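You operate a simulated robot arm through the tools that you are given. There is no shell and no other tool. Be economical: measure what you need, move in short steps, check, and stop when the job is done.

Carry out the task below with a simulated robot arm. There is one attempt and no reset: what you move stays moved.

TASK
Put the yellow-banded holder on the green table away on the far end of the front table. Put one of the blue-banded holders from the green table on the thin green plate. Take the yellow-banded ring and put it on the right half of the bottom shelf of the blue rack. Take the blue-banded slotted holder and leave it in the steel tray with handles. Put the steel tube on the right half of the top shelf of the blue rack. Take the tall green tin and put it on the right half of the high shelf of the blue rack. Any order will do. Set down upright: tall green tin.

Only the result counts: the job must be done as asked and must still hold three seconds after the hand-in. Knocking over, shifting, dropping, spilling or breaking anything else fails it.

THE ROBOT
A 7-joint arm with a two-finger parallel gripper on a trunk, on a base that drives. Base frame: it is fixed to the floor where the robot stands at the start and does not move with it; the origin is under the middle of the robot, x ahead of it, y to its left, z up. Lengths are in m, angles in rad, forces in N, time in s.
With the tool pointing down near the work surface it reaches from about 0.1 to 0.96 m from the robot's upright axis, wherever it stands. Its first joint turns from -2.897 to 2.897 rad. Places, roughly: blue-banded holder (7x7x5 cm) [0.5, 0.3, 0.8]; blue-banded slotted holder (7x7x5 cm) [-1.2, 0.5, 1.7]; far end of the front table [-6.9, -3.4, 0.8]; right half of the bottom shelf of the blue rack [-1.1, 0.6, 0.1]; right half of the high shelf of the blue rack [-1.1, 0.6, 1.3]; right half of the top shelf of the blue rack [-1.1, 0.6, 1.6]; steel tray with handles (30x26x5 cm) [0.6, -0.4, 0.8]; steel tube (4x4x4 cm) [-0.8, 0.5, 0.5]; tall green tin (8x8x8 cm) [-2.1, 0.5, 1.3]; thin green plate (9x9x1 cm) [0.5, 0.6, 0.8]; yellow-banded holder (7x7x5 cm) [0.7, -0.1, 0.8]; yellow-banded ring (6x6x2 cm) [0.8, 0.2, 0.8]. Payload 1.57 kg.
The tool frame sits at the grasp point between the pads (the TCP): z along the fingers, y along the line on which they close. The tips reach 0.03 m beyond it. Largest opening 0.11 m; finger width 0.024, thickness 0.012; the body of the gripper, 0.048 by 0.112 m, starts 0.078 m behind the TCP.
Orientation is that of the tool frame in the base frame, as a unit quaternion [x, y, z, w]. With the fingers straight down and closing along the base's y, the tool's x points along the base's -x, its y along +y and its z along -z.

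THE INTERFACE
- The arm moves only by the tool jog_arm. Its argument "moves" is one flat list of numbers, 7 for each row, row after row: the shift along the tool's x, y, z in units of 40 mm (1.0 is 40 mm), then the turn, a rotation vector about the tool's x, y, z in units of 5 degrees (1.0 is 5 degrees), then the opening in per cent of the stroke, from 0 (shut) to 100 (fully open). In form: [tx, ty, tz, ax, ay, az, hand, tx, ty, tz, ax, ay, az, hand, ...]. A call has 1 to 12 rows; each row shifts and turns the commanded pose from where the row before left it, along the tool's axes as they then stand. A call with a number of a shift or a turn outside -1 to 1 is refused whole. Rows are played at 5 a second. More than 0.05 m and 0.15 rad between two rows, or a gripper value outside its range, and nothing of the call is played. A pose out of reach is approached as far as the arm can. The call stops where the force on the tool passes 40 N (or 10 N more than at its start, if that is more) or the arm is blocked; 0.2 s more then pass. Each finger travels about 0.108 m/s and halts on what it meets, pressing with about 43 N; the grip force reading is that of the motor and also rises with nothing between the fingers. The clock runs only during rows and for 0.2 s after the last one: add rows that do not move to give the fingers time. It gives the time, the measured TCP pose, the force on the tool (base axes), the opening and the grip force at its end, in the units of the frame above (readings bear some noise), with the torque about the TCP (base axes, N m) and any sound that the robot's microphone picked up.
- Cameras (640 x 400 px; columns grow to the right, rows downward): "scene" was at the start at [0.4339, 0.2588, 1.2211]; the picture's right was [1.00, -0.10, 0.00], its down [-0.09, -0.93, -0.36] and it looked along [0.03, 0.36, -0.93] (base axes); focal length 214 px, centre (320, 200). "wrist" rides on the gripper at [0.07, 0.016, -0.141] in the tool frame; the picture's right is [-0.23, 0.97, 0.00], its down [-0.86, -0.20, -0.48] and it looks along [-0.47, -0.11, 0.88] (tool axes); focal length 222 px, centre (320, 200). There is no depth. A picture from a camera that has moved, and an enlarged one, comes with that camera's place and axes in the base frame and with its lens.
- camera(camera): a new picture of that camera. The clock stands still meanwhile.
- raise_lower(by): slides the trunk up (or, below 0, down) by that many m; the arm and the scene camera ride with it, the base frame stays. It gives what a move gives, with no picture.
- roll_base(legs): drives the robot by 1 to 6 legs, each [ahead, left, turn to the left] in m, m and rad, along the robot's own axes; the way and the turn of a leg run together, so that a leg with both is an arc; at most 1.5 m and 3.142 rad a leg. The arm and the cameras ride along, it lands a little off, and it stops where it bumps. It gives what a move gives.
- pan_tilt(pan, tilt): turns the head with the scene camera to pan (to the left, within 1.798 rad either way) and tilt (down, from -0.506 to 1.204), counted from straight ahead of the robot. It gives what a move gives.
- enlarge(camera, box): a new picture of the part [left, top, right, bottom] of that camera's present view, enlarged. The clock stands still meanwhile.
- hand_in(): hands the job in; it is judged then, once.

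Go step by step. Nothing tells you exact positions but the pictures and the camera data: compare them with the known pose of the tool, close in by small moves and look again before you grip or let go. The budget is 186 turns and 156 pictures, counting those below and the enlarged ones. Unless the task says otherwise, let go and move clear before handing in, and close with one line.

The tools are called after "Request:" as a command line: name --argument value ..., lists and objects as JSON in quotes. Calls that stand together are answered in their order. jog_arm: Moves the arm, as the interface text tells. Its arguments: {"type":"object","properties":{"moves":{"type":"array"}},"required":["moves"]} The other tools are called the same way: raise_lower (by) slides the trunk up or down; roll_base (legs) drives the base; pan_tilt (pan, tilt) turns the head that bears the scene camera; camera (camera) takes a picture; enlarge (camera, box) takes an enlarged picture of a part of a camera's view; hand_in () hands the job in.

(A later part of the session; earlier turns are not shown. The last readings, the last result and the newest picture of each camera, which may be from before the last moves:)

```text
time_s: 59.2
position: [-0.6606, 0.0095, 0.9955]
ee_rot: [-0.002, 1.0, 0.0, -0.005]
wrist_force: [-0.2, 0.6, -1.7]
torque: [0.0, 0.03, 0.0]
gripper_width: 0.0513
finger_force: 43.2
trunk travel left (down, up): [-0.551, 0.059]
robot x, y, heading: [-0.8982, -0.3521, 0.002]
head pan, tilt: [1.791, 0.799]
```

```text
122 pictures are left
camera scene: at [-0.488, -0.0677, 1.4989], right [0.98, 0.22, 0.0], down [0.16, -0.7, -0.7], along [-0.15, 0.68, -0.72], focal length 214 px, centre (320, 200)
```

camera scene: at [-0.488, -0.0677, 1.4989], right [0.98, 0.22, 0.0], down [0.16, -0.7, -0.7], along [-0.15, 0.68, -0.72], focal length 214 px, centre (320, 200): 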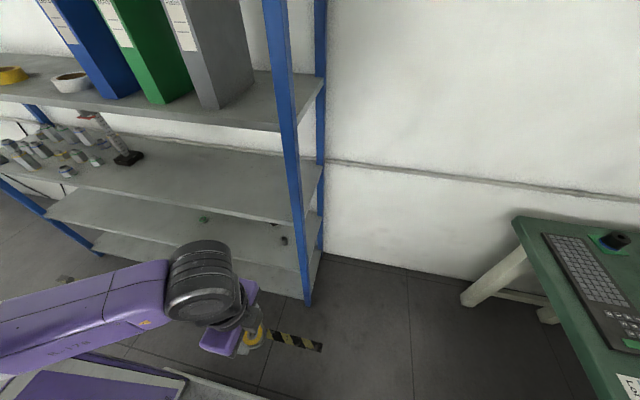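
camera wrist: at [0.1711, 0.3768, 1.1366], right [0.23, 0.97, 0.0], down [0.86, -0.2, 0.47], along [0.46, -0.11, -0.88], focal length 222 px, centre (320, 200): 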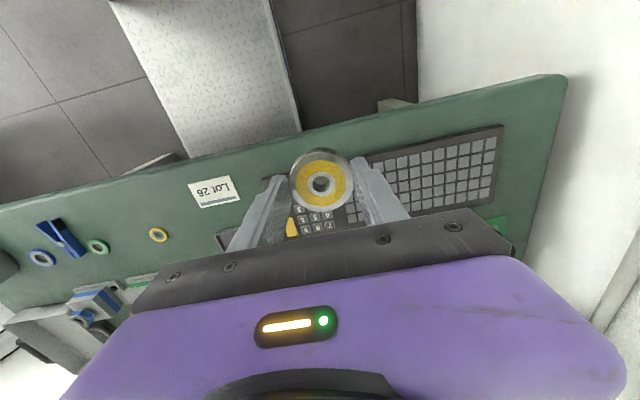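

The rack has five shelves. I back up another 0.5 m and view it whole.

Request:
roll_base --legs '[[-0.5, 0, 0]]'

Request:
pan_tilt --pan 1.5 --tilt 0.1

Request:
camera --camera "scene"

Request:
pan_tilt --pan 1.5 --tilt 0.8

Request:
camera --camera "scene"

```text
time_s: 62.1
position: [-1.1646, 0.0085, 0.9946]
ee_rot: [-0.003, 1.0, 0.0, -0.004]
wrist_force: [0.8, 0.1, -2.1]
torque: [0.0, 0.03, 0.0]
gripper_width: 0.0515
finger_force: 43.2
trunk travel left (down, up): [-0.551, 0.059]
robot x, y, heading: [-1.4051, -0.3516, 0.004]
head pan, tilt: [1.791, 0.799]
```

```text
time_s: 63.2
position: [-1.1675, 0.0079, 0.9955]
ee_rot: [-0.002, 1.0, -0.001, -0.002]
wrist_force: [-0.2, -0.3, -1.3]
torque: [-0.02, -0.01, -0.01]
gripper_width: 0.0514
finger_force: 42.8
trunk travel left (down, up): [-0.551, 0.059]
robot x, y, heading: [-1.4038, -0.3531, 0.004]
head pan, tilt: [1.499, 0.099]
```

```text
121 pictures are left
camera scene: at [-0.969, -0.0554, 1.5618], right [1.0, -0.07, 0.0], down [-0.01, -0.1, -0.99], along [0.07, 0.99, -0.1], focal length 214 px, centre (320, 200)
```

scene: 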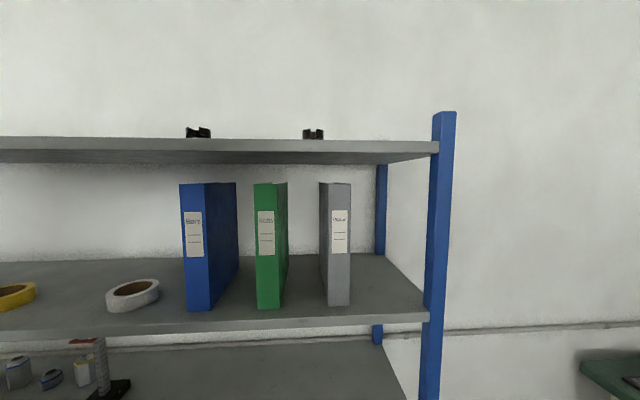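

```text
time_s: 64.3
position: [-1.1653, 0.0085, 0.9957]
ee_rot: [-0.003, 1.0, -0.001, -0.003]
wrist_force: [-1.0, -0.6, -1.6]
torque: [0.02, 0.03, 0.0]
gripper_width: 0.0514
finger_force: 42.9
trunk travel left (down, up): [-0.551, 0.059]
robot x, y, heading: [-1.3997, -0.3564, 0.002]
head pan, tilt: [1.499, 0.799]
```

```text
120 pictures are left
camera scene: at [-0.9697, -0.0667, 1.4989], right [1.0, -0.07, 0.0], down [-0.05, -0.71, -0.7], along [0.05, 0.7, -0.72], focal length 214 px, centre (320, 200)
```

scene: 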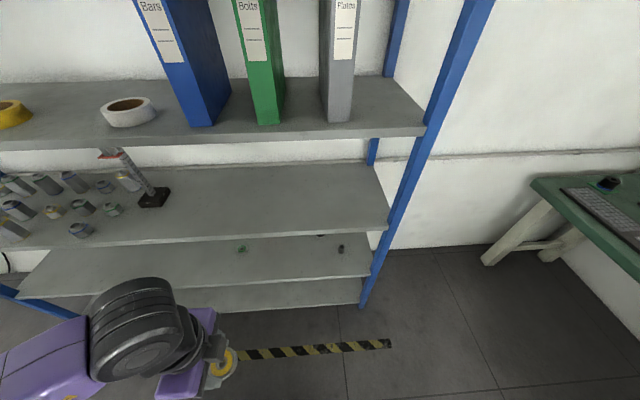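

Shelves are at z≈0.1, 0.5, 0.9, 1.25 and 1.65; the front edge is at y≈0.385 and the right end at x≈-0.68. To reach into the shelves I turn the tool 90° (closing along x, camera on the robot's side).

Request:
jog_arm --moves '[0, 0.3, 0, 0, 0, -1, 0, 0, 0.3, 0, 0, 0, -1, 0, 0, 0.3, 0, 0, 0, -1, 0, 0, 0.3, 0, 0, 0, -1, 0, 0, 0.3, 0, 0, 0, -1, 0, 0, 0.3, 0, 0, 0, -1, 0, 0, 0.3, 0, 0, 0, -1, 0, 0, 0.3, 0, 0, 0, -1, 0, 0, 0, 0, 0, 0, -1, 0, 0, 0, 0, 0, 0, -1, 0, 0, 0, 0, 0, 0, -1, 0, 0, 0, 0, 0, 0, -1, 0]'

Request:
jog_arm --moves '[0, 0, 0, 0, 0, -1, 0, 0, 0, 0, 0, 0, -1, 0, 0, 0, 0, 0, 0, -1, 0, 0, 0, 0, 0, 0, -1, 0, 0, 0, 0, 0, 0, -1, 0, 0, 0, 0, 0, 0, -1, 0, 0, 0, 0, 0, 0, 0, 0]'

Request:
camera --camera "wrist"

Request:
enlarge --camera "scene" --box '[200, 200, 400, 325]'

```text
time_s: 66.9
position: [-1.1938, 0.099, 0.9956]
ee_rot: [-0.503, 0.865, 0.001, -0.004]
wrist_force: [-1.1, 0.1, -2.5]
torque: [-0.03, 0.0, -0.01]
gripper_width: 0.0513
finger_force: 42.8
trunk travel left (down, up): [-0.551, 0.059]
robot x, y, heading: [-1.4019, -0.3542, 0.005]
head pan, tilt: [1.499, 0.799]
```

```text
time_s: 68.5
position: [-1.194, 0.0986, 0.9955]
ee_rot: [0.709, -0.705, -0.002, 0.003]
wrist_force: [0.2, 0.0, -0.4]
torque: [0.0, 0.02, -0.01]
gripper_width: 0.0511
finger_force: 42.6
trunk travel left (down, up): [-0.551, 0.059]
robot x, y, heading: [-1.4017, -0.3498, 0.01]
head pan, tilt: [1.499, 0.799]
```

```text
119 pictures are left
camera wrist: at [-1.2078, 0.0287, 1.1365], right [-0.98, 0.22, 0.01], down [0.2, 0.86, 0.48], along [0.1, 0.46, -0.88], focal length 222 px, centre (320, 200)
```

wrist: 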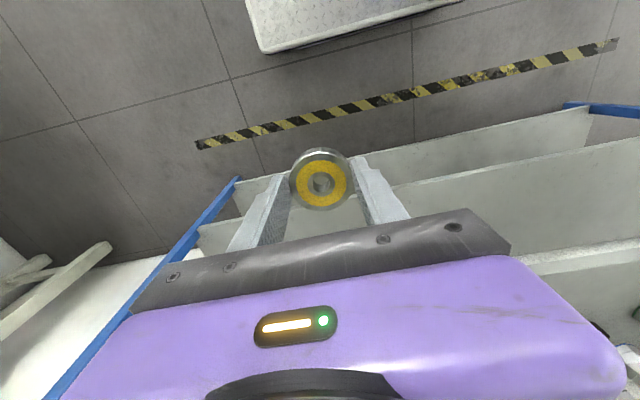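

```text
3.20 times, centred on (300, 262) of scene
camera zoom: at [-0.9698, -0.0667, 1.4988], right [1.0, -0.07, 0.0], down [-0.05, -0.72, -0.7], along [0.05, 0.7, -0.72], focal length 686 px, centre (384, 0)
```

zoom: 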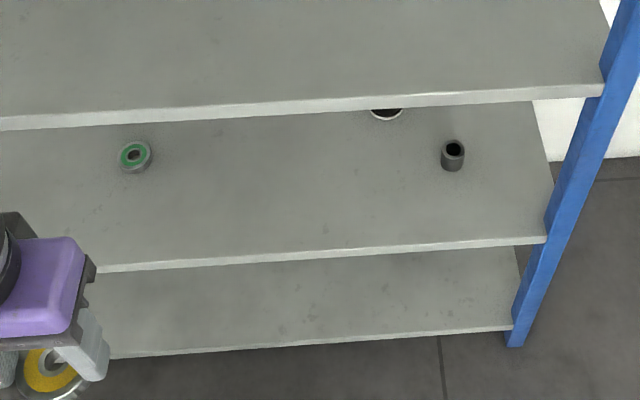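

Now lower the trunk fully toward the bottom shelf.

Request:
raise_lower --by -0.55

Request:
jog_arm --moves '[0, 0, 0, 0, -1, 0, 0, 0, 0, 0, 0, -1, 0, 0, 0, 0, 0, 0, -1, 0, 0, 0, 0, 0, 0, -1, 0, 0, 0, 0, 0, 0, -1, 0, 0, 0, 0, 0, 0, -1, 0, 0, 0, 0, 0, 0, -1, 0, 0, 0, 0, 0, 0, 0, 0]'

Request:
camera --camera "wrist"

Request:
camera --camera "scene"

```text
refused: -0.55 is not a number from -0.4 to 0.4
```

```text
refused: moves must hold 7 numbers for each row
```

```text
117 pictures are left
camera wrist: at [-1.2078, 0.0287, 1.1365], right [-0.98, 0.22, 0.01], down [0.2, 0.86, 0.48], along [0.1, 0.46, -0.88], focal length 222 px, centre (320, 200)
```

wrist: 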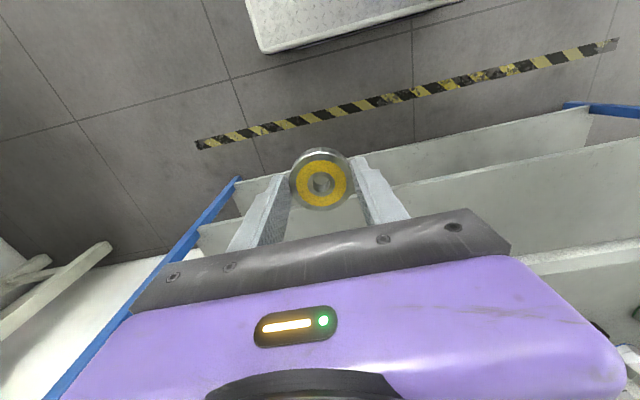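

```text
116 pictures are left
camera scene: at [-0.9698, -0.0667, 1.4988], right [1.0, -0.07, 0.0], down [-0.05, -0.72, -0.7], along [0.05, 0.7, -0.72], focal length 214 px, centre (320, 200)
```

scene: 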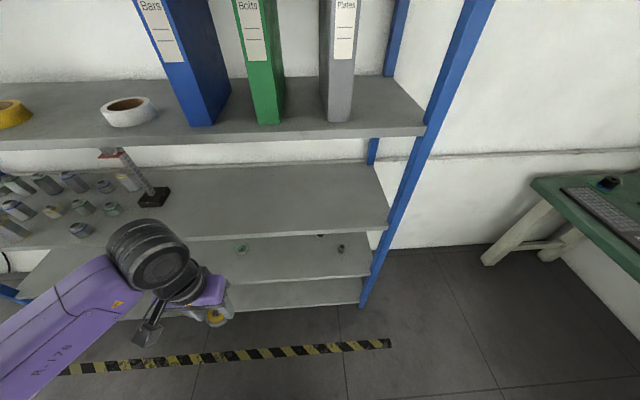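

Split the trunk move and tilt the tool 35°.

Request:
raise_lower --by -0.35

Request:
raise_lower --by -0.19

Request:
jog_arm --moves '[0, 0, 0, 0, -1, 0, 0, 0, 0, 0, 0, -1, 0, 0, 0, 0, 0, 0, -1, 0, 0, 0, 0, 0, 0, -1, 0, 0, 0, 0, 0, 0, -1, 0, 0, 0, 0, 0, 0, -1, 0, 0, 0, 0, 0, 0, -1, 0, 0]'

Request:
camera --camera "wrist"

Request:
camera --camera "scene"

```text
time_s: 71.9
position: [-1.1945, 0.0974, 0.6454]
ee_rot: [0.709, -0.705, -0.002, 0.003]
wrist_force: [-0.6, 0.4, -2.0]
torque: [0.0, 0.04, 0.0]
gripper_width: 0.0515
finger_force: 42.8
trunk travel left (down, up): [-0.201, 0.409]
robot x, y, heading: [-1.4003, -0.3503, 0.002]
head pan, tilt: [1.499, 0.799]
```

```text
time_s: 74.0
position: [-1.1945, 0.098, 0.4552]
ee_rot: [0.709, -0.705, -0.002, 0.004]
wrist_force: [-1.1, -0.6, -1.8]
torque: [0.02, 0.02, 0.04]
gripper_width: 0.0514
finger_force: 43.8
trunk travel left (down, up): [-0.011, 0.599]
robot x, y, heading: [-1.4025, -0.3532, -0.0]
head pan, tilt: [1.499, 0.799]
```

```text
time_s: 75.6
position: [-1.194, 0.0989, 0.4549]
ee_rot: [0.676, -0.673, -0.217, -0.209]
wrist_force: [-0.5, -0.6, -1.8]
torque: [-0.04, 0.0, 0.01]
gripper_width: 0.0517
finger_force: 43.2
trunk travel left (down, up): [-0.011, 0.599]
robot x, y, heading: [-1.4044, -0.3523, 0.005]
head pan, tilt: [1.499, 0.799]
```

```text
115 pictures are left
camera wrist: at [-1.2083, -0.04, 0.5312], right [-0.97, 0.18, 0.14], down [0.2, 0.43, 0.88], along [0.1, 0.89, -0.45], focal length 222 px, centre (320, 200)
```

wrist: 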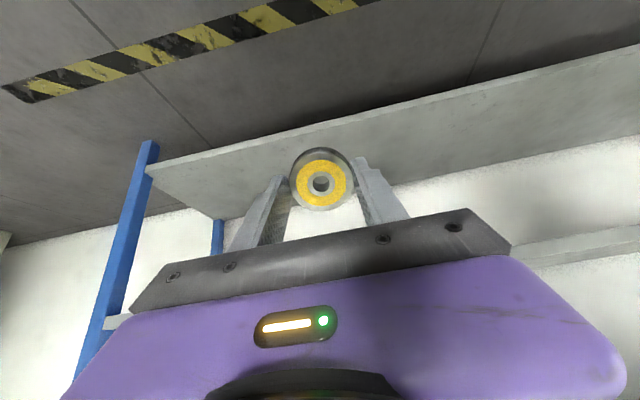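

```text
114 pictures are left
camera scene: at [-0.9698, -0.0668, 0.9589], right [1.0, -0.07, 0.0], down [-0.05, -0.72, -0.7], along [0.05, 0.7, -0.72], focal length 214 px, centre (320, 200)
```

scene: 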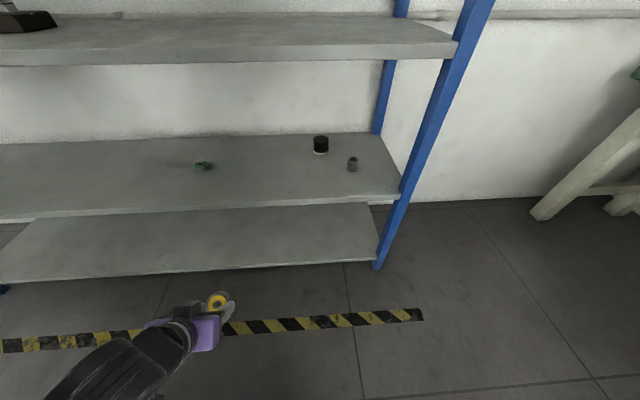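

Tool is tilted. I lower it 0.2 m, then bring the base 0.2 m closer to the rack.

Request:
jog_arm --moves '[0.478, 0, 0.683, 0, 0, 0, 0, 0.478, 0, 0.683, 0, 0, 0, 0, 0.478, 0, 0.683, 0, 0, 0, 0, 0.478, 0, 0.683, 0, 0, 0, 0, 0.478, 0, 0.683, 0, 0, 0, 0, 0.478, 0, 0.683, 0, 0, 0, 0, 0, 0, 0, 0, 0, 0, 0]'

Request:
roll_base --legs '[[0, 0.2, 0]]'

Request:
camera --camera "scene"

Request:
camera --camera "wrist"

```text
time_s: 77.2
position: [-1.1963, 0.0973, 0.2544]
ee_rot: [0.676, -0.673, -0.215, -0.209]
wrist_force: [-0.1, -0.9, -1.2]
torque: [-0.05, -0.02, 0.0]
gripper_width: 0.0514
finger_force: 42.4
trunk travel left (down, up): [-0.011, 0.599]
robot x, y, heading: [-1.404, -0.3516, 0.007]
head pan, tilt: [1.499, 0.799]
```

```text
time_s: 78.8
position: [-1.1978, 0.298, 0.2547]
ee_rot: [0.675, -0.674, -0.215, -0.209]
wrist_force: [-0.1, 0.8, -1.1]
torque: [-0.04, -0.02, 0.0]
gripper_width: 0.0514
finger_force: 42.5
trunk travel left (down, up): [-0.011, 0.599]
robot x, y, heading: [-1.4061, -0.1516, -0.001]
head pan, tilt: [1.499, 0.799]
```

```text
113 pictures are left
camera scene: at [-0.9705, 0.1332, 0.9589], right [1.0, -0.07, 0.0], down [-0.05, -0.72, -0.7], along [0.05, 0.7, -0.72], focal length 214 px, centre (320, 200)
```

scene: 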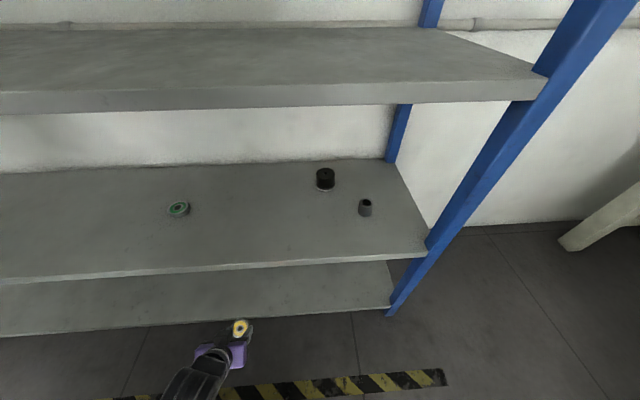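

```text
112 pictures are left
camera wrist: at [-1.2107, 0.1598, 0.3308], right [-0.97, 0.18, 0.14], down [0.2, 0.43, 0.88], along [0.1, 0.88, -0.45], focal length 222 px, centre (320, 200)
```

wrist: 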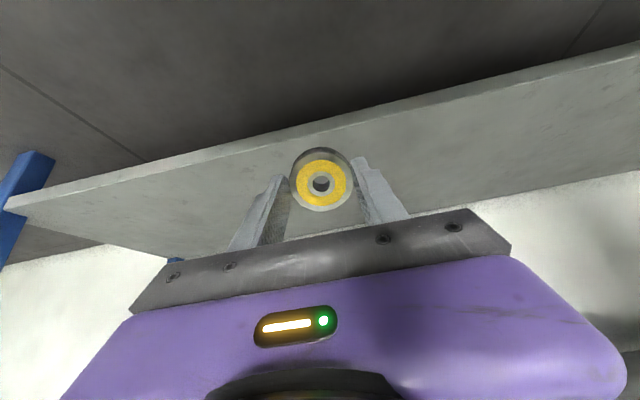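

Bottom shelf top ≈0.11. I move in 0.165 m and look.

Request:
jog_arm --moves '[-0.82, 0, 0.574, 0, 0, 0, 0, -0.82, 0, 0.574, 0, 0, 0, 0, -0.82, 0, 0.574, 0, 0, 0, 0, -0.82, 0, 0.574, 0, 0, 0, 0, 0, 0, 0, 0, 0, 0, 0]'

Request:
jog_arm --moves '[0.43, 0, 0.614, 0, 0, 0, 0, 0.43, 0, 0.614, 0, 0, 0, 0, 0, 0, 0, 0, 0, 0, 0]'

Request:
camera --camera "wrist"

Request:
camera --camera "scene"

```text
time_s: 80.0
position: [-1.1979, 0.457, 0.2554]
ee_rot: [0.676, -0.673, -0.216, -0.208]
wrist_force: [-0.1, 0.6, -0.9]
torque: [-0.03, 0.01, -0.01]
gripper_width: 0.0511
finger_force: 43.3
trunk travel left (down, up): [-0.011, 0.599]
robot x, y, heading: [-1.4018, -0.1542, 0.006]
head pan, tilt: [1.499, 0.799]
```

```text
time_s: 80.8
position: [-1.1994, 0.4569, 0.1938]
ee_rot: [0.675, -0.674, -0.215, -0.209]
wrist_force: [0.9, 0.0, -1.0]
torque: [-0.07, 0.01, 0.0]
gripper_width: 0.0516
finger_force: 42.7
trunk travel left (down, up): [-0.011, 0.599]
robot x, y, heading: [-1.4026, -0.1524, 0.005]
head pan, tilt: [1.499, 0.799]
```

```text
111 pictures are left
camera wrist: at [-1.2124, 0.3197, 0.2702], right [-0.97, 0.18, 0.14], down [0.2, 0.43, 0.88], along [0.1, 0.88, -0.45], focal length 222 px, centre (320, 200)
```

wrist: 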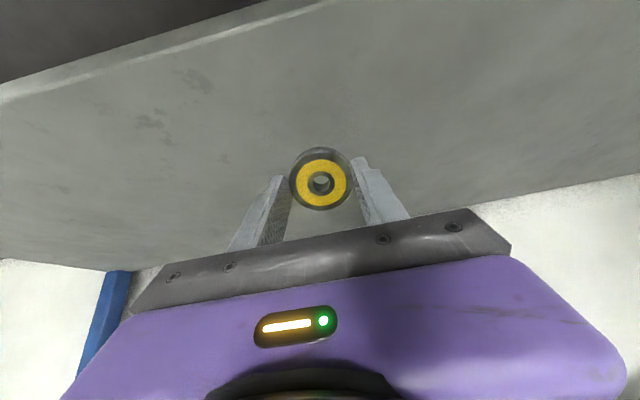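

```text
110 pictures are left
camera scene: at [-0.9705, 0.1332, 0.9588], right [1.0, -0.07, 0.0], down [-0.05, -0.72, -0.7], along [0.05, 0.7, -0.72], focal length 214 px, centre (320, 200)
```

scene: 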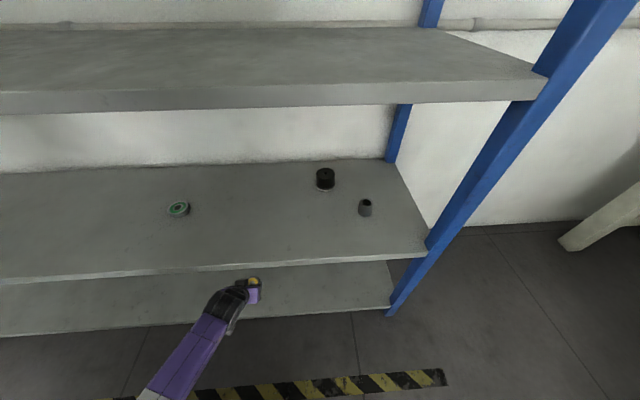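

Continue descending slowly to contact.

Request:
jog_arm --moves '[0.2, 0, 0.286, 0, 0, 0, 0, 0.2, 0, 0.286, 0, 0, 0, 0, 0, 0, 0, 0, 0, 0, 0]'

Request:
jog_arm --moves '[0.06, 0, 0.085, 0, 0, 0, 0, 0.06, 0, 0.085, 0, 0, 0, 0, 0, 0, 0, 0, 0, 0, 0]'

Request:
camera --camera "wrist"

```text
time_s: 81.6
position: [-1.1985, 0.4577, 0.1667]
ee_rot: [0.675, -0.674, -0.215, -0.21]
wrist_force: [0.6, 0.2, -1.2]
torque: [-0.03, 0.01, -0.03]
gripper_width: 0.0514
finger_force: 42.3
trunk travel left (down, up): [-0.011, 0.599]
robot x, y, heading: [-1.4033, -0.1525, 0.0]
head pan, tilt: [1.499, 0.799]
```

```text
time_s: 82.4
position: [-1.1984, 0.4599, 0.1624]
ee_rot: [0.674, -0.674, -0.217, -0.211]
wrist_force: [1.6, 11.1, 24.7]
torque: [0.56, -0.07, 0.04]
gripper_width: 0.0517
finger_force: 43.2
trunk travel left (down, up): [-0.011, 0.599]
robot x, y, heading: [-1.405, -0.153, 0.004]
head pan, tilt: [1.499, 0.799]
```

```text
109 pictures are left
camera wrist: at [-1.2128, 0.322, 0.2361], right [-0.97, 0.18, 0.14], down [0.2, 0.42, 0.88], along [0.1, 0.89, -0.45], focal length 222 px, centre (320, 200)
```

wrist: 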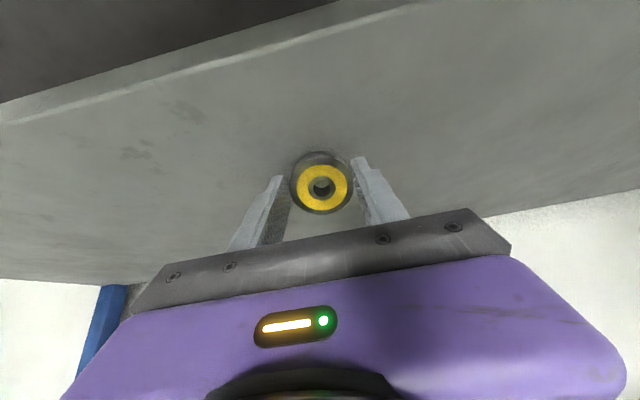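

Contact. Back off 1 mm and release.

Request:
jog_arm --moves '[-0.02, 0, -0.03, 0, 0, 0, 0, 0, 0, 0, 0, 0, 0, 60, 0, 0, 0, 0, 0, 0, 75, 0, 0, 0, 0, 0, 0, 75, 0, 0, 0, 0, 0, 0, 75]'

Request:
camera --camera "wrist"

```text
time_s: 83.6
position: [-1.1989, 0.4563, 0.1592]
ee_rot: [0.676, -0.673, -0.216, -0.209]
wrist_force: [-0.7, 0.7, 0.0]
torque: [-0.02, -0.02, -0.02]
gripper_width: 0.0824
finger_force: 0.1
trunk travel left (down, up): [-0.011, 0.599]
robot x, y, heading: [-1.4044, -0.152, 0.003]
head pan, tilt: [1.499, 0.799]
```

```text
108 pictures are left
camera wrist: at [-1.2125, 0.3195, 0.2355], right [-0.97, 0.18, 0.14], down [0.2, 0.43, 0.88], along [0.1, 0.88, -0.46], focal length 222 px, centre (320, 200)
```

wrist: 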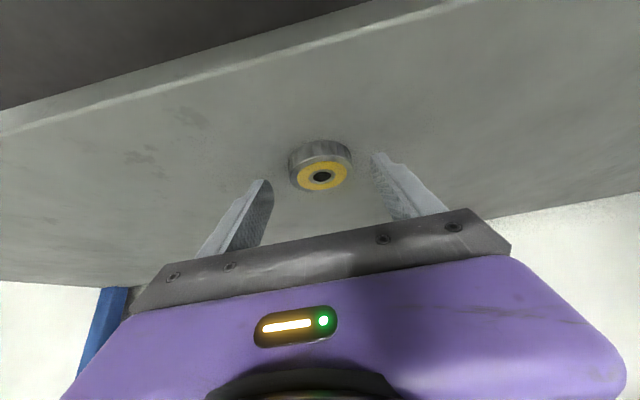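

The ring lies flat on the bottom shelf. Next the steel tube on shelf two: back out, add tilt to 45°, and drive forward to face it.

Request:
jog_arm --moves '[0, 0, -1, 0, 0, 0, 75, 0, 0, -1, 0, 0, 0, 75, 0.82, 0, -0.574, 0, 0, 0, 75, 0.82, 0, -0.574, 0, 0, 0, 75, 0.82, 0, -0.574, 0, 0, 0, 75, 0.82, 0, -0.574, 0, 0, 0, 75, 0.82, 0, -0.574, 0, 0, 0, 75, 0, 0, 0, 0, -1, 0, 75, 0, 0, 0, 0, -1, 0, 75, 0, 0, 0, 0, 0, 0, 75]'

Request:
roll_base --legs '[[0.38, 0, 0]]'

Request:
raise_lower --by 0.37

Request:
camera --camera "wrist"

Request:
camera --camera "scene"

```text
time_s: 85.8
position: [-1.1954, 0.2115, 0.2253]
ee_rot: [0.654, -0.653, -0.273, -0.267]
wrist_force: [-0.3, -0.5, 0.4]
torque: [0.05, -0.03, 0.01]
gripper_width: 0.0824
finger_force: 0.0
trunk travel left (down, up): [-0.011, 0.599]
robot x, y, heading: [-1.4026, -0.1515, 0.007]
head pan, tilt: [1.499, 0.799]
```

```text
time_s: 88.2
position: [-0.816, 0.2134, 0.2262]
ee_rot: [-0.653, 0.654, 0.273, 0.267]
wrist_force: [-0.4, 0.4, 0.1]
torque: [0.02, 0.01, 0.01]
gripper_width: 0.0827
finger_force: 0.1
trunk travel left (down, up): [-0.011, 0.599]
robot x, y, heading: [-1.0206, -0.1519, -0.001]
head pan, tilt: [1.499, 0.799]
```

```text
time_s: 91.7
position: [-0.815, 0.212, 0.5957]
ee_rot: [-0.653, 0.654, 0.274, 0.267]
wrist_force: [0.4, -0.3, 0.6]
torque: [0.0, 0.01, 0.02]
gripper_width: 0.0824
finger_force: 0.1
trunk travel left (down, up): [-0.381, 0.229]
robot x, y, heading: [-1.0239, -0.1508, 0.003]
head pan, tilt: [1.499, 0.799]
```

```text
107 pictures are left
camera wrist: at [-0.8296, 0.0632, 0.6465], right [-0.97, 0.16, 0.17], down [0.21, 0.27, 0.94], along [0.1, 0.95, -0.29], focal length 222 px, centre (320, 200)
```

wrist: 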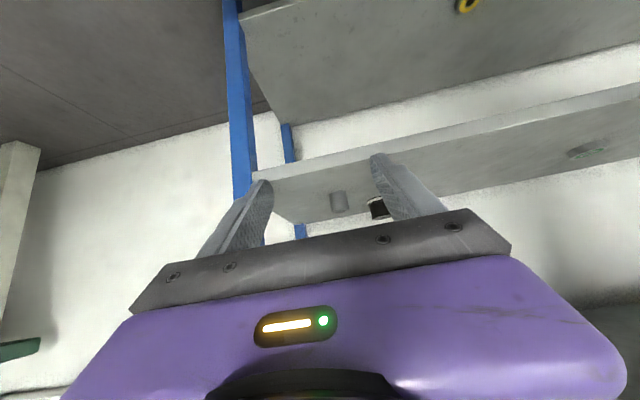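

```text
106 pictures are left
camera scene: at [-0.5895, 0.1335, 1.3288], right [1.0, -0.07, 0.0], down [-0.05, -0.72, -0.7], along [0.05, 0.7, -0.72], focal length 214 px, centre (320, 200)
```

scene: 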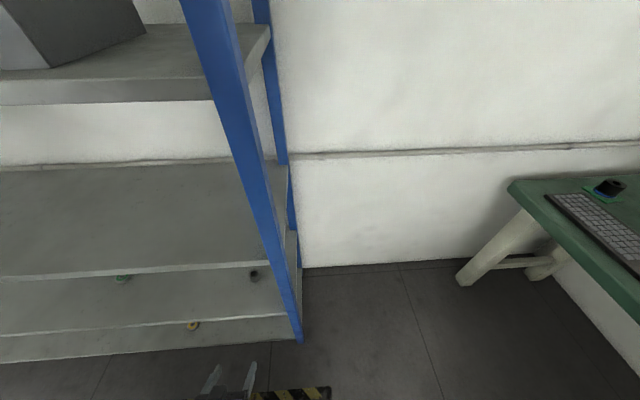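

The tube is at about (-0.82,0.52). I move in halfway above shelf level and re-check.

Request:
jog_arm --moves '[-0.672, 0.12, 0.672, 0, 0, 0, 75, -0.672, 0, 0.672, 0, 0, 0, 75, -0.672, 0, 0.672, 0, 0, 0, 75, -0.672, 0, 0.672, 0, 0, 0, 75, -0.672, 0, 0.672, 0, 0, 0, 75, 0, 0, 0, 0, 0, 0, 75]'

Request:
camera --camera "wrist"

Request:
camera --camera "scene"

```text
time_s: 93.1
position: [-0.8227, 0.4024, 0.5947]
ee_rot: [-0.654, 0.654, 0.273, 0.266]
wrist_force: [0.6, 0.7, 0.2]
torque: [-0.03, 0.01, 0.01]
gripper_width: 0.0825
finger_force: 0.1
trunk travel left (down, up): [-0.381, 0.229]
robot x, y, heading: [-1.0265, -0.1515, 0.003]
head pan, tilt: [1.499, 0.799]
```

```text
105 pictures are left
camera wrist: at [-0.8351, 0.253, 0.6458], right [-0.97, 0.16, 0.17], down [0.21, 0.27, 0.94], along [0.1, 0.95, -0.3], focal length 222 px, centre (320, 200)
```

wrist: 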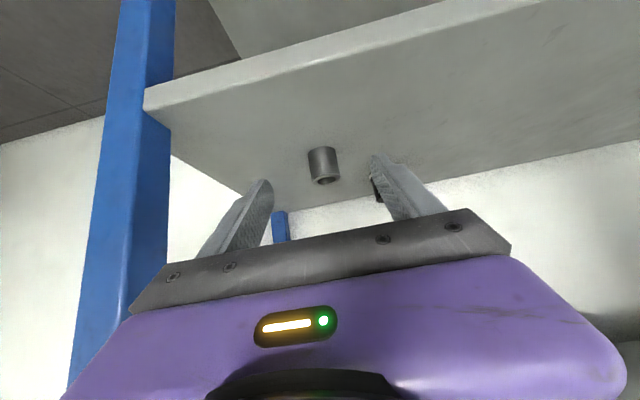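

```text
104 pictures are left
camera scene: at [-0.5894, 0.1335, 1.3288], right [1.0, -0.07, 0.0], down [-0.05, -0.72, -0.7], along [0.05, 0.7, -0.72], focal length 214 px, centre (320, 200)
```

scene: 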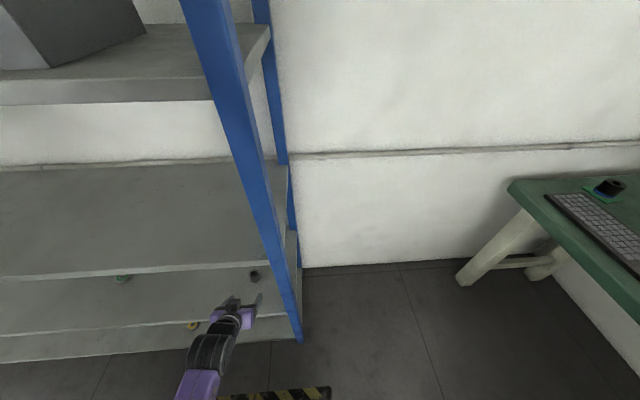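

Aligned; advance around the tube and grip.

Request:
jog_arm --moves '[-0.35, 0, 0.626, 0, 0, 0, 75, -0.35, 0, 0.626, 0, 0, 0, 75, -0.17, 0, 0.626, 0, 0, 0, 75, 0, 0, 0.626, 0, 0, 0, 75, 0, 0, 0.626, 0, 0, 0, 75, 0, 0, 0, 0, 0, 0, 75]'

Request:
camera --camera "wrist"

```text
time_s: 94.5
position: [-0.8217, 0.5154, 0.5316]
ee_rot: [0.654, -0.653, -0.273, -0.267]
wrist_force: [-0.4, -0.6, -1.1]
torque: [-0.03, 0.01, -0.03]
gripper_width: 0.0823
finger_force: 0.0
trunk travel left (down, up): [-0.381, 0.229]
robot x, y, heading: [-1.0259, -0.1503, 0.008]
head pan, tilt: [1.499, 0.799]
```

```text
103 pictures are left
camera wrist: at [-0.8365, 0.3667, 0.5822], right [-0.97, 0.16, 0.17], down [0.21, 0.27, 0.94], along [0.1, 0.95, -0.29], focal length 222 px, centre (320, 200)
```

wrist: 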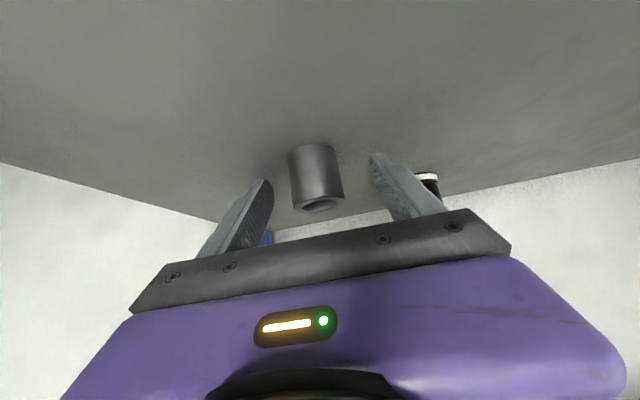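

Tube is between the pads; grip and lift slightly.

Request:
jog_arm --moves '[0, 0, 0, 0, 0, 0, 0, 0, 0, 0, 0, 0, 0, 0, 0, 0, 0, 0, 0, 0, 0, -0.35, 0, -0.35, 0, 0, 0, 0, -0.35, 0, -0.35, 0, 0, 0, 0, 0, 0, 0, 0, 0, 0, 0]'

Request:
camera --camera "wrist"

```text
time_s: 95.9
position: [-0.8207, 0.5147, 0.5723]
ee_rot: [-0.653, 0.654, 0.271, 0.267]
wrist_force: [0.5, 0.0, -1.0]
torque: [0.01, 0.01, -0.04]
gripper_width: 0.0371
finger_force: 42.9
trunk travel left (down, up): [-0.381, 0.229]
robot x, y, heading: [-1.0243, -0.1489, -0.004]
head pan, tilt: [1.499, 0.799]
```

```text
102 pictures are left
camera wrist: at [-0.8355, 0.366, 0.6217], right [-0.97, 0.16, 0.17], down [0.21, 0.27, 0.94], along [0.1, 0.95, -0.29], focal length 222 px, centre (320, 200)
```

wrist: 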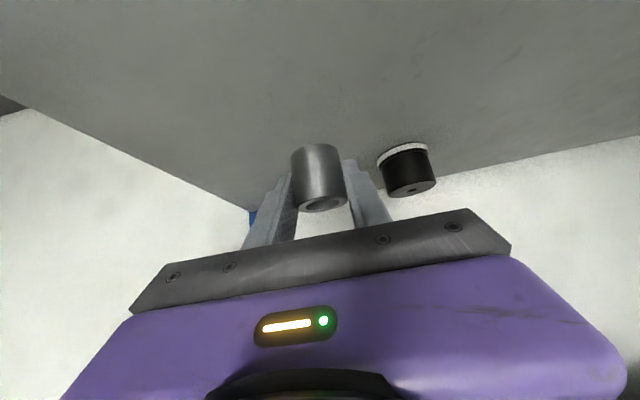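

Tube held. Back out of the shelf, raise trunk, then climb towards the top shelf.

Request:
jog_arm --moves '[0.84, 0, -0.84, 0, 0, 0, 0, 0.84, 0, -0.84, 0, 0, 0, 0, 0.84, 0, -0.84, 0, 0, 0, 0, 0.84, 0, -0.84, 0, 0, 0, 0, 0.84, 0, -0.84, 0, 0, 0, 0, 0.84, 0, -0.84, 0, 0, 0, 0, 0.84, 0, -0.84, 0, 0, 0, 0, 0, 0, 0, 0, 0, 0, 0]'

Request:
raise_lower --by 0.225

Request:
jog_arm --moves '[-0.84, 0, -0.84, 0, 0, 0, 0, -0.84, 0, -0.84, 0, 0, 0, 0, -0.84, 0, -0.84, 0, 0, 0, 0, -0.84, 0, -0.84, 0, 0, 0, 0, -0.84, 0, -0.84, 0, 0, 0, 0, -0.84, 0, -0.84, 0, 0, 0, 0, -0.84, 0, -0.84, 0, 0, 0, 0, -0.84, 0, -0.84, 0, 0, 0, 0, -0.84, 0, -0.84, 0, 0, 0, 0, -0.84, 0, -0.84, 0, 0, 0, 0, 0, 0, 0, 0, 0, 0, 0]'

Request:
camera --camera "scene"

```text
time_s: 97.7
position: [-0.8208, 0.1827, 0.5722]
ee_rot: [0.654, -0.653, -0.273, -0.267]
wrist_force: [0.4, 0.0, -1.5]
torque: [-0.02, 0.01, -0.02]
gripper_width: 0.0369
finger_force: 42.8
trunk travel left (down, up): [-0.381, 0.229]
robot x, y, heading: [-1.0225, -0.147, 0.003]
head pan, tilt: [1.499, 0.799]
```

```text
time_s: 100.1
position: [-0.8199, 0.1832, 0.7975]
ee_rot: [-0.653, 0.654, 0.272, 0.268]
wrist_force: [0.5, -0.7, -1.1]
torque: [0.0, 0.0, 0.0]
gripper_width: 0.0366
finger_force: 43.4
trunk travel left (down, up): [-0.606, 0.004]
robot x, y, heading: [-1.0225, -0.1516, 0.002]
head pan, tilt: [1.499, 0.799]
```

```text
time_s: 102.5
position: [-0.8669, 0.2572, 1.227]
ee_rot: [-0.653, 0.654, 0.272, 0.267]
wrist_force: [0.2, -0.2, -0.9]
torque: [-0.01, 0.03, 0.0]
gripper_width: 0.0367
finger_force: 42.8
out of reach, approached as far as the arm can: row 6, 7, 8, 9, 10
trunk travel left (down, up): [-0.606, 0.004]
robot x, y, heading: [-1.0222, -0.148, 0.004]
head pan, tilt: [1.499, 0.799]
```

```text
101 pictures are left
camera scene: at [-0.5895, 0.1336, 1.5539], right [1.0, -0.07, 0.0], down [-0.05, -0.72, -0.7], along [0.05, 0.7, -0.72], focal length 214 px, centre (320, 200)
```

scene: 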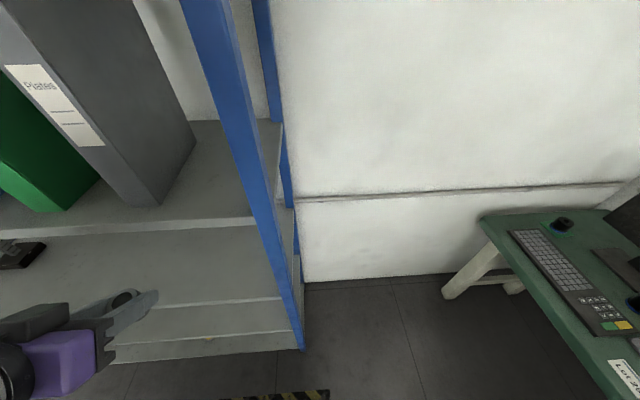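

Too folded at this distance. I move the base 0.35 m away from the rack so the arm can extend while climbing.

Request:
roll_base --legs '[[0, -0.35, 0]]'

Request:
jog_arm --moves '[-0.7, 0, 0.7, 0, 0, 0, 0, -0.7, 0, 0.7, 0, 0, 0, 0, -0.7, 0, 0.7, 0, 0, 0, 0, -0.7, 0, 0.7, 0, 0, 0, 0, -0.84, 0, -0.3, 0, 0, 0, 0, -0.84, 0, -0.84, 0, 0, 0, 0, -0.84, 0, -0.84, 0, 0, 0, 0, 0, 0, 0, 0, 0, 0, 0]'

```text
time_s: 104.8
position: [-0.8666, -0.0951, 1.2258]
ee_rot: [0.655, -0.653, -0.272, -0.266]
wrist_force: [-0.5, 0.0, -1.2]
torque: [0.02, -0.03, 0.0]
gripper_width: 0.0368
finger_force: 42.9
trunk travel left (down, up): [-0.606, 0.004]
robot x, y, heading: [-1.0187, -0.5034, 0.002]
head pan, tilt: [1.499, 0.799]
```

```text
time_s: 106.6
position: [-0.8651, 0.0788, 1.3536]
ee_rot: [0.655, -0.652, -0.273, -0.265]
wrist_force: [0.7, -0.1, -1.6]
torque: [-0.01, 0.01, -0.02]
gripper_width: 0.0368
finger_force: 42.8
trunk travel left (down, up): [-0.606, 0.004]
robot x, y, heading: [-1.0206, -0.5016, 0.003]
head pan, tilt: [1.499, 0.799]
```

Extending works; continue up to about z 1.78.

Request:
jog_arm --moves '[-0.84, 0, -0.84, 0, 0, 0, 0, -0.84, 0, -0.84, 0, 0, 0, 0, -0.84, 0, -0.84, 0, 0, 0, 0, -0.84, 0, -0.84, 0, 0, 0, 0, -0.84, 0, -0.84, 0, 0, 0, 0, -0.84, 0, -0.84, 0, 0, 0, 0, -0.84, 0, -0.84, 0, 0, 0, 0, -0.84, 0, -0.84, 0, 0, 0, 0, -0.84, 0, -0.84, 0, 0, 0, 0, 0, 0, 0, 0, 0, 0, 0]'

Request:
camera --camera "wrist"

Request:
pan_tilt --pan 1.6 --tilt 0.0

Request:
camera --camera "scene"

```text
time_s: 108.8
position: [-0.8639, 0.0799, 1.5336]
ee_rot: [0.654, -0.653, -0.273, -0.267]
wrist_force: [-0.7, -0.7, -1.3]
torque: [0.04, 0.01, 0.0]
gripper_width: 0.0368
finger_force: 43.1
out of reach, approached as far as the arm can: row 4, 5, 6, 7, 8, 9
trunk travel left (down, up): [-0.606, 0.004]
robot x, y, heading: [-1.0195, -0.4998, 0.004]
head pan, tilt: [1.499, 0.799]
```

```text
100 pictures are left
camera wrist: at [-0.8785, -0.0686, 1.5838], right [-0.97, 0.16, 0.17], down [0.21, 0.27, 0.94], along [0.1, 0.95, -0.29], focal length 222 px, centre (320, 200)
```

wrist: 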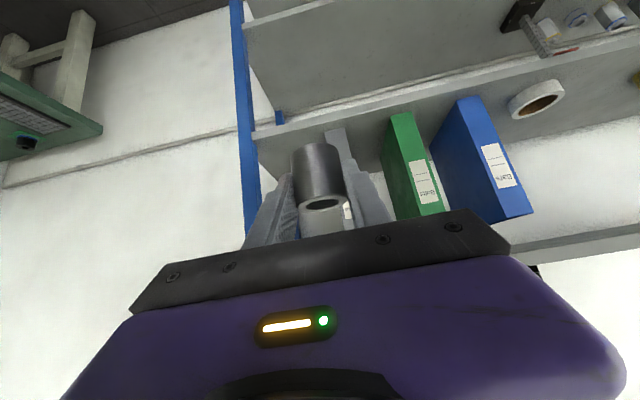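

```text
time_s: 109.9
position: [-0.8647, 0.0798, 1.5335]
ee_rot: [0.654, -0.653, -0.273, -0.267]
wrist_force: [-0.1, 0.3, -1.2]
torque: [0.0, -0.01, 0.07]
gripper_width: 0.0364
finger_force: 43.0
trunk travel left (down, up): [-0.606, 0.004]
robot x, y, heading: [-1.0217, -0.5026, 0.003]
head pan, tilt: [1.6, 0.0]
```

```text
99 pictures are left
camera scene: at [-0.5975, -0.2075, 1.6259], right [1.0, 0.03, 0.0], down [0.0, 0.0, -1.0], along [-0.03, 1.0, 0.0], focal length 214 px, centre (320, 200)
```

scene: 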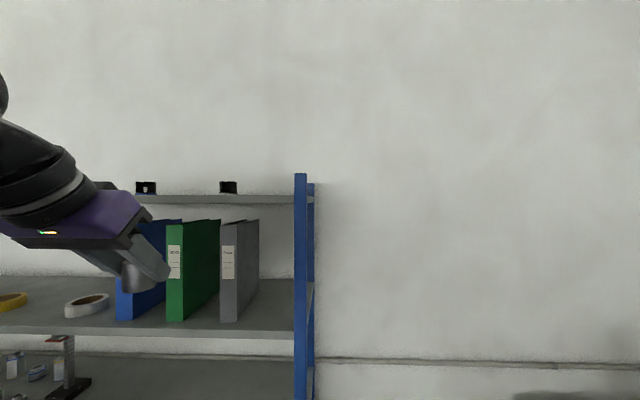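

Reach limit with the 45° tilt; I flatten the tool toward horizontal so the wrist sits lower, and climb again.

Request:
jog_arm --moves '[0, 0, 0, 0, -1, 0, 0, 0, 0, 0, 0, -1, 0, 0, 0, 0, 0, 0, -1, 0, 0, 0, 0, 0, 0, -1, 0, 0, 0, 0, 0, 0, -1, 0, 0, 0, 0, 0, 0, -1, 0, 0, -1, 0, -0.27, 0, 0, 0, 0, -1, 0, -0.27, 0, 0, 0, 0, -1, 0, -0.27, 0, 0, 0, 0, -1, 0, -0.27, 0, 0, 0, 0, -1, 0, -0.27, 0, 0, 0, 0, 0, 0, 0, 0, 0, 0, 0]'

```text
time_s: 112.5
position: [-0.863, 0.0817, 1.6399]
ee_rot: [-0.561, 0.562, 0.433, 0.427]
wrist_force: [-0.3, 0.2, -2.4]
torque: [-0.02, 0.03, 0.01]
gripper_width: 0.0366
finger_force: 42.6
out of reach, approached as far as the arm can: row 9, 10, 11
trunk travel left (down, up): [-0.606, 0.004]
robot x, y, heading: [-1.0226, -0.5029, 0.004]
head pan, tilt: [1.6, 0.0]
```

Request:
jog_arm --moves '[0.26, 0, -0.97, 0, 0, 0, 0, 0.26, 0, -0.97, 0, 0, 0, 0, -0.97, 0, -0.26, 0, 0, 0, 0, -0.97, 0, -0.26, 0, 0, 0, 0, -0.97, 0, -0.26, 0, 0, 0, 0, 0, 0, 0, 0, 0, 0, 0]'

Request:
camera --camera "scene"

```text
time_s: 114.1
position: [-0.8393, 0.0527, 1.6082]
ee_rot: [-0.558, 0.591, 0.398, 0.425]
wrist_force: [0.4, -0.9, -0.7]
torque: [-0.02, -0.04, 0.02]
gripper_width: 0.0369
finger_force: 43.4
out of reach, approached as far as the arm can: row 1, 2, 3, 4, 5
trunk travel left (down, up): [-0.606, 0.004]
robot x, y, heading: [-1.0218, -0.5027, 0.003]
head pan, tilt: [1.6, 0.0]
stopped in row 6: the arm was blocked; the commanded pose is now the measured one
```

```text
98 pictures are left
camera scene: at [-0.5975, -0.2075, 1.6259], right [1.0, 0.03, 0.0], down [0.0, 0.0, -1.0], along [-0.03, 1.0, 0.0], focal length 214 px, centre (320, 200)
```

scene: 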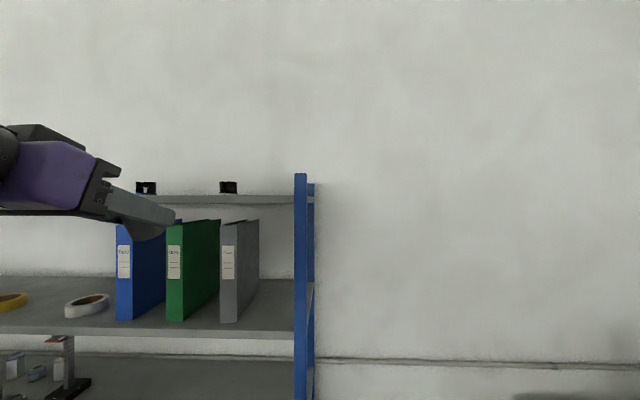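

Nearer is worse, so I extend outward (toward the rack) before climbing.

Request:
jog_arm --moves '[-0.26, 0, 0.97, 0, 0, 0, 0, -0.26, 0, 0.97, 0, 0, 0, 0, -0.26, 0, 0.97, 0, 0, 0, 0, -0.26, 0, 0.97, 0, 0, 0, 0, -0.26, 0, 0.97, 0, 0, 0, 0, -0.97, 0, -0.26, 0, 0, 0, 0, -0.97, 0, -0.26, 0, 0, 0, 0, -0.97, 0, -0.26, 0, 0, 0, 0, -0.97, 0, -0.26, 0, 0, 0, 0, 0, 0, 0, 0, 0, 0, 0]'

Request:
camera --camera "scene"

```text
time_s: 116.3
position: [-0.8231, 0.2326, 1.615]
ee_rot: [-0.557, 0.59, 0.4, 0.426]
wrist_force: [-1.6, -0.6, -2.0]
torque: [-0.03, -0.02, 0.0]
gripper_width: 0.0366
finger_force: 43.2
out of reach, approached as far as the arm can: row 6, 7, 8, 9
trunk travel left (down, up): [-0.606, 0.004]
robot x, y, heading: [-1.0222, -0.5042, 0.007]
head pan, tilt: [1.6, 0.0]
```

```text
97 pictures are left
camera scene: at [-0.5975, -0.2075, 1.6259], right [1.0, 0.03, 0.0], down [0.0, 0.0, -1.0], along [-0.03, 1.0, 0.0], focal length 214 px, centre (320, 200)
```

scene: 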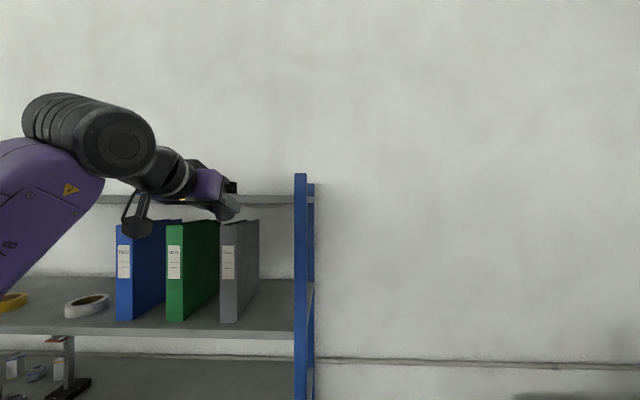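

I look at the arm's posture to understand what limits it.

Request:
pan_tilt --pan 1.79 --tilt 0.5

Request:
camera --camera "scene"

Request:
camera --camera "wrist"

```text
time_s: 117.3
position: [-0.8217, 0.2334, 1.6143]
ee_rot: [-0.557, 0.59, 0.401, 0.425]
wrist_force: [0.2, -0.1, -0.7]
torque: [-0.02, 0.01, -0.02]
gripper_width: 0.0368
finger_force: 43.2
trunk travel left (down, up): [-0.606, 0.004]
robot x, y, heading: [-1.0236, -0.5019, 0.003]
head pan, tilt: [1.791, 0.499]
```

```text
96 pictures are left
camera scene: at [-0.6146, -0.2088, 1.5799], right [0.97, 0.22, 0.0], down [0.11, -0.47, -0.88], along [-0.2, 0.86, -0.48], focal length 214 px, centre (320, 200)
```

scene: 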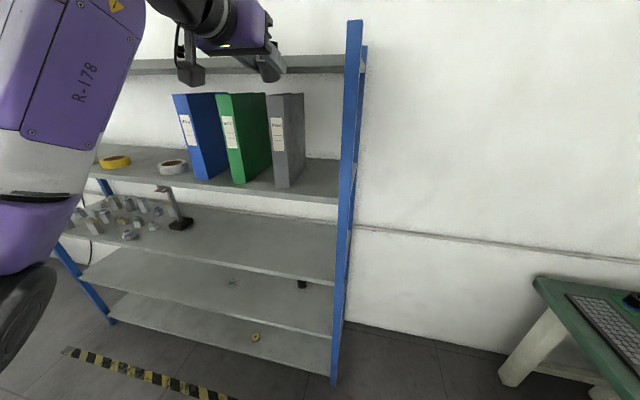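

```text
95 pictures are left
camera wrist: at [-0.8469, 0.0782, 1.5925], right [-0.97, 0.13, 0.21], down [0.19, -0.2, 0.96], along [0.17, 0.97, 0.17], focal length 222 px, centre (320, 200)
```

wrist: 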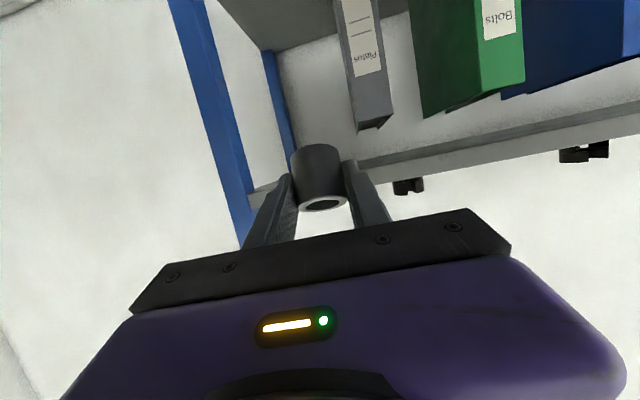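

The arm isn't stretched, so a joint limit is acting. I back the base away a bit and try a further extension outward before climbing.

Request:
roll_base --legs '[[0, -0.2, 0]]'

Request:
jog_arm --moves '[-0.2, 0, 0.97, 0, 0, 0, 0, -0.2, 0, 0.97, 0, 0, 0, 0, -0.2, 0, 0.97, 0, 0, 0, 0, -0.2, 0, 0.97, 0, 0, 0, 0, -0.97, 0, -0.2, 0, 0, 0, 0, -0.97, 0, -0.2, 0, 0, 0, 0, -0.97, 0, -0.2, 0, 0, 0, 0, 0, 0, 0, 0, 0, 0, 0]'

Request:
camera --camera "scene"

```text
time_s: 118.8
position: [-0.8222, 0.0349, 1.6152]
ee_rot: [-0.557, 0.589, 0.401, 0.426]
wrist_force: [-0.4, 0.9, -1.8]
torque: [-0.01, -0.03, -0.02]
gripper_width: 0.0364
finger_force: 43.1
trunk travel left (down, up): [-0.606, 0.004]
robot x, y, heading: [-1.0216, -0.7011, 0.008]
head pan, tilt: [1.791, 0.499]
```

```text
time_s: 120.7
position: [-0.7976, 0.1139, 1.5824]
ee_rot: [-0.557, 0.588, 0.403, 0.426]
wrist_force: [0.8, -0.3, -0.5]
torque: [0.01, 0.01, 0.0]
gripper_width: 0.0366
finger_force: 43.0
out of reach, approached as far as the arm can: row 1, 2, 3, 4, 5, 6, 7
trunk travel left (down, up): [-0.606, 0.004]
robot x, y, heading: [-1.0183, -0.703, 0.009]
head pan, tilt: [1.791, 0.499]
```

```text
94 pictures are left
camera scene: at [-0.6141, -0.407, 1.5798], right [0.97, 0.22, 0.0], down [0.11, -0.47, -0.88], along [-0.2, 0.86, -0.48], focal length 214 px, centre (320, 200)
```

scene: 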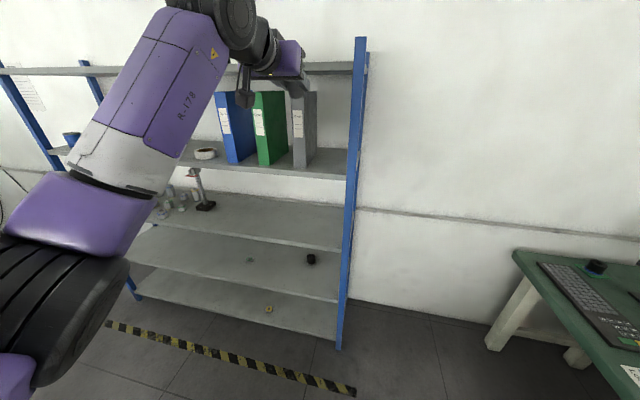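

It behaves like a straight stretched arm here. I retract a bit, make the tool horizontal (90°), and test the height again.

Request:
jog_arm --moves '[0, 0, -1, -0.6, -0.9, 0, 0, 0, 0, -1, 0, -0.9, 0, 0, 0, 0, -1, 0, -0.9, 0, 0, 0, 0, -0.5, 0, -0.9, 0, 0, -1, 0, 0, 0, 0, 0, 0, -1, 0, 0, 0, 0, 0, 0, -1, 0, 0, 0, 0, 0, 0, -1, 0, 0, 0, 0, 0, 0, 0, 0, 0, 0, 0, 0, 0]'

Request:
camera --camera "scene"

```text
time_s: 122.7
position: [-0.7991, -0.0215, 1.7042]
ee_rot: [-0.496, 0.506, 0.5, 0.498]
wrist_force: [-0.3, 0.8, -1.1]
torque: [-0.03, 0.02, 0.02]
gripper_width: 0.0366
finger_force: 43.3
out of reach, approached as far as the arm can: row 7, 8
trunk travel left (down, up): [-0.606, 0.004]
robot x, y, heading: [-1.0166, -0.7053, 0.002]
head pan, tilt: [1.791, 0.499]
```

```text
93 pictures are left
camera scene: at [-0.6141, -0.407, 1.5798], right [0.97, 0.22, 0.0], down [0.11, -0.47, -0.88], along [-0.2, 0.86, -0.48], focal length 214 px, centre (320, 200)
```

scene: 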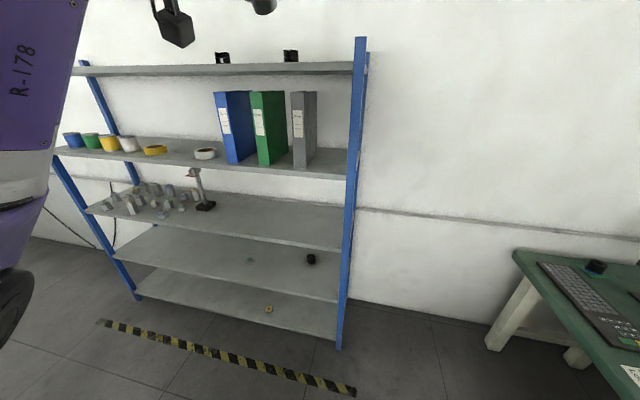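

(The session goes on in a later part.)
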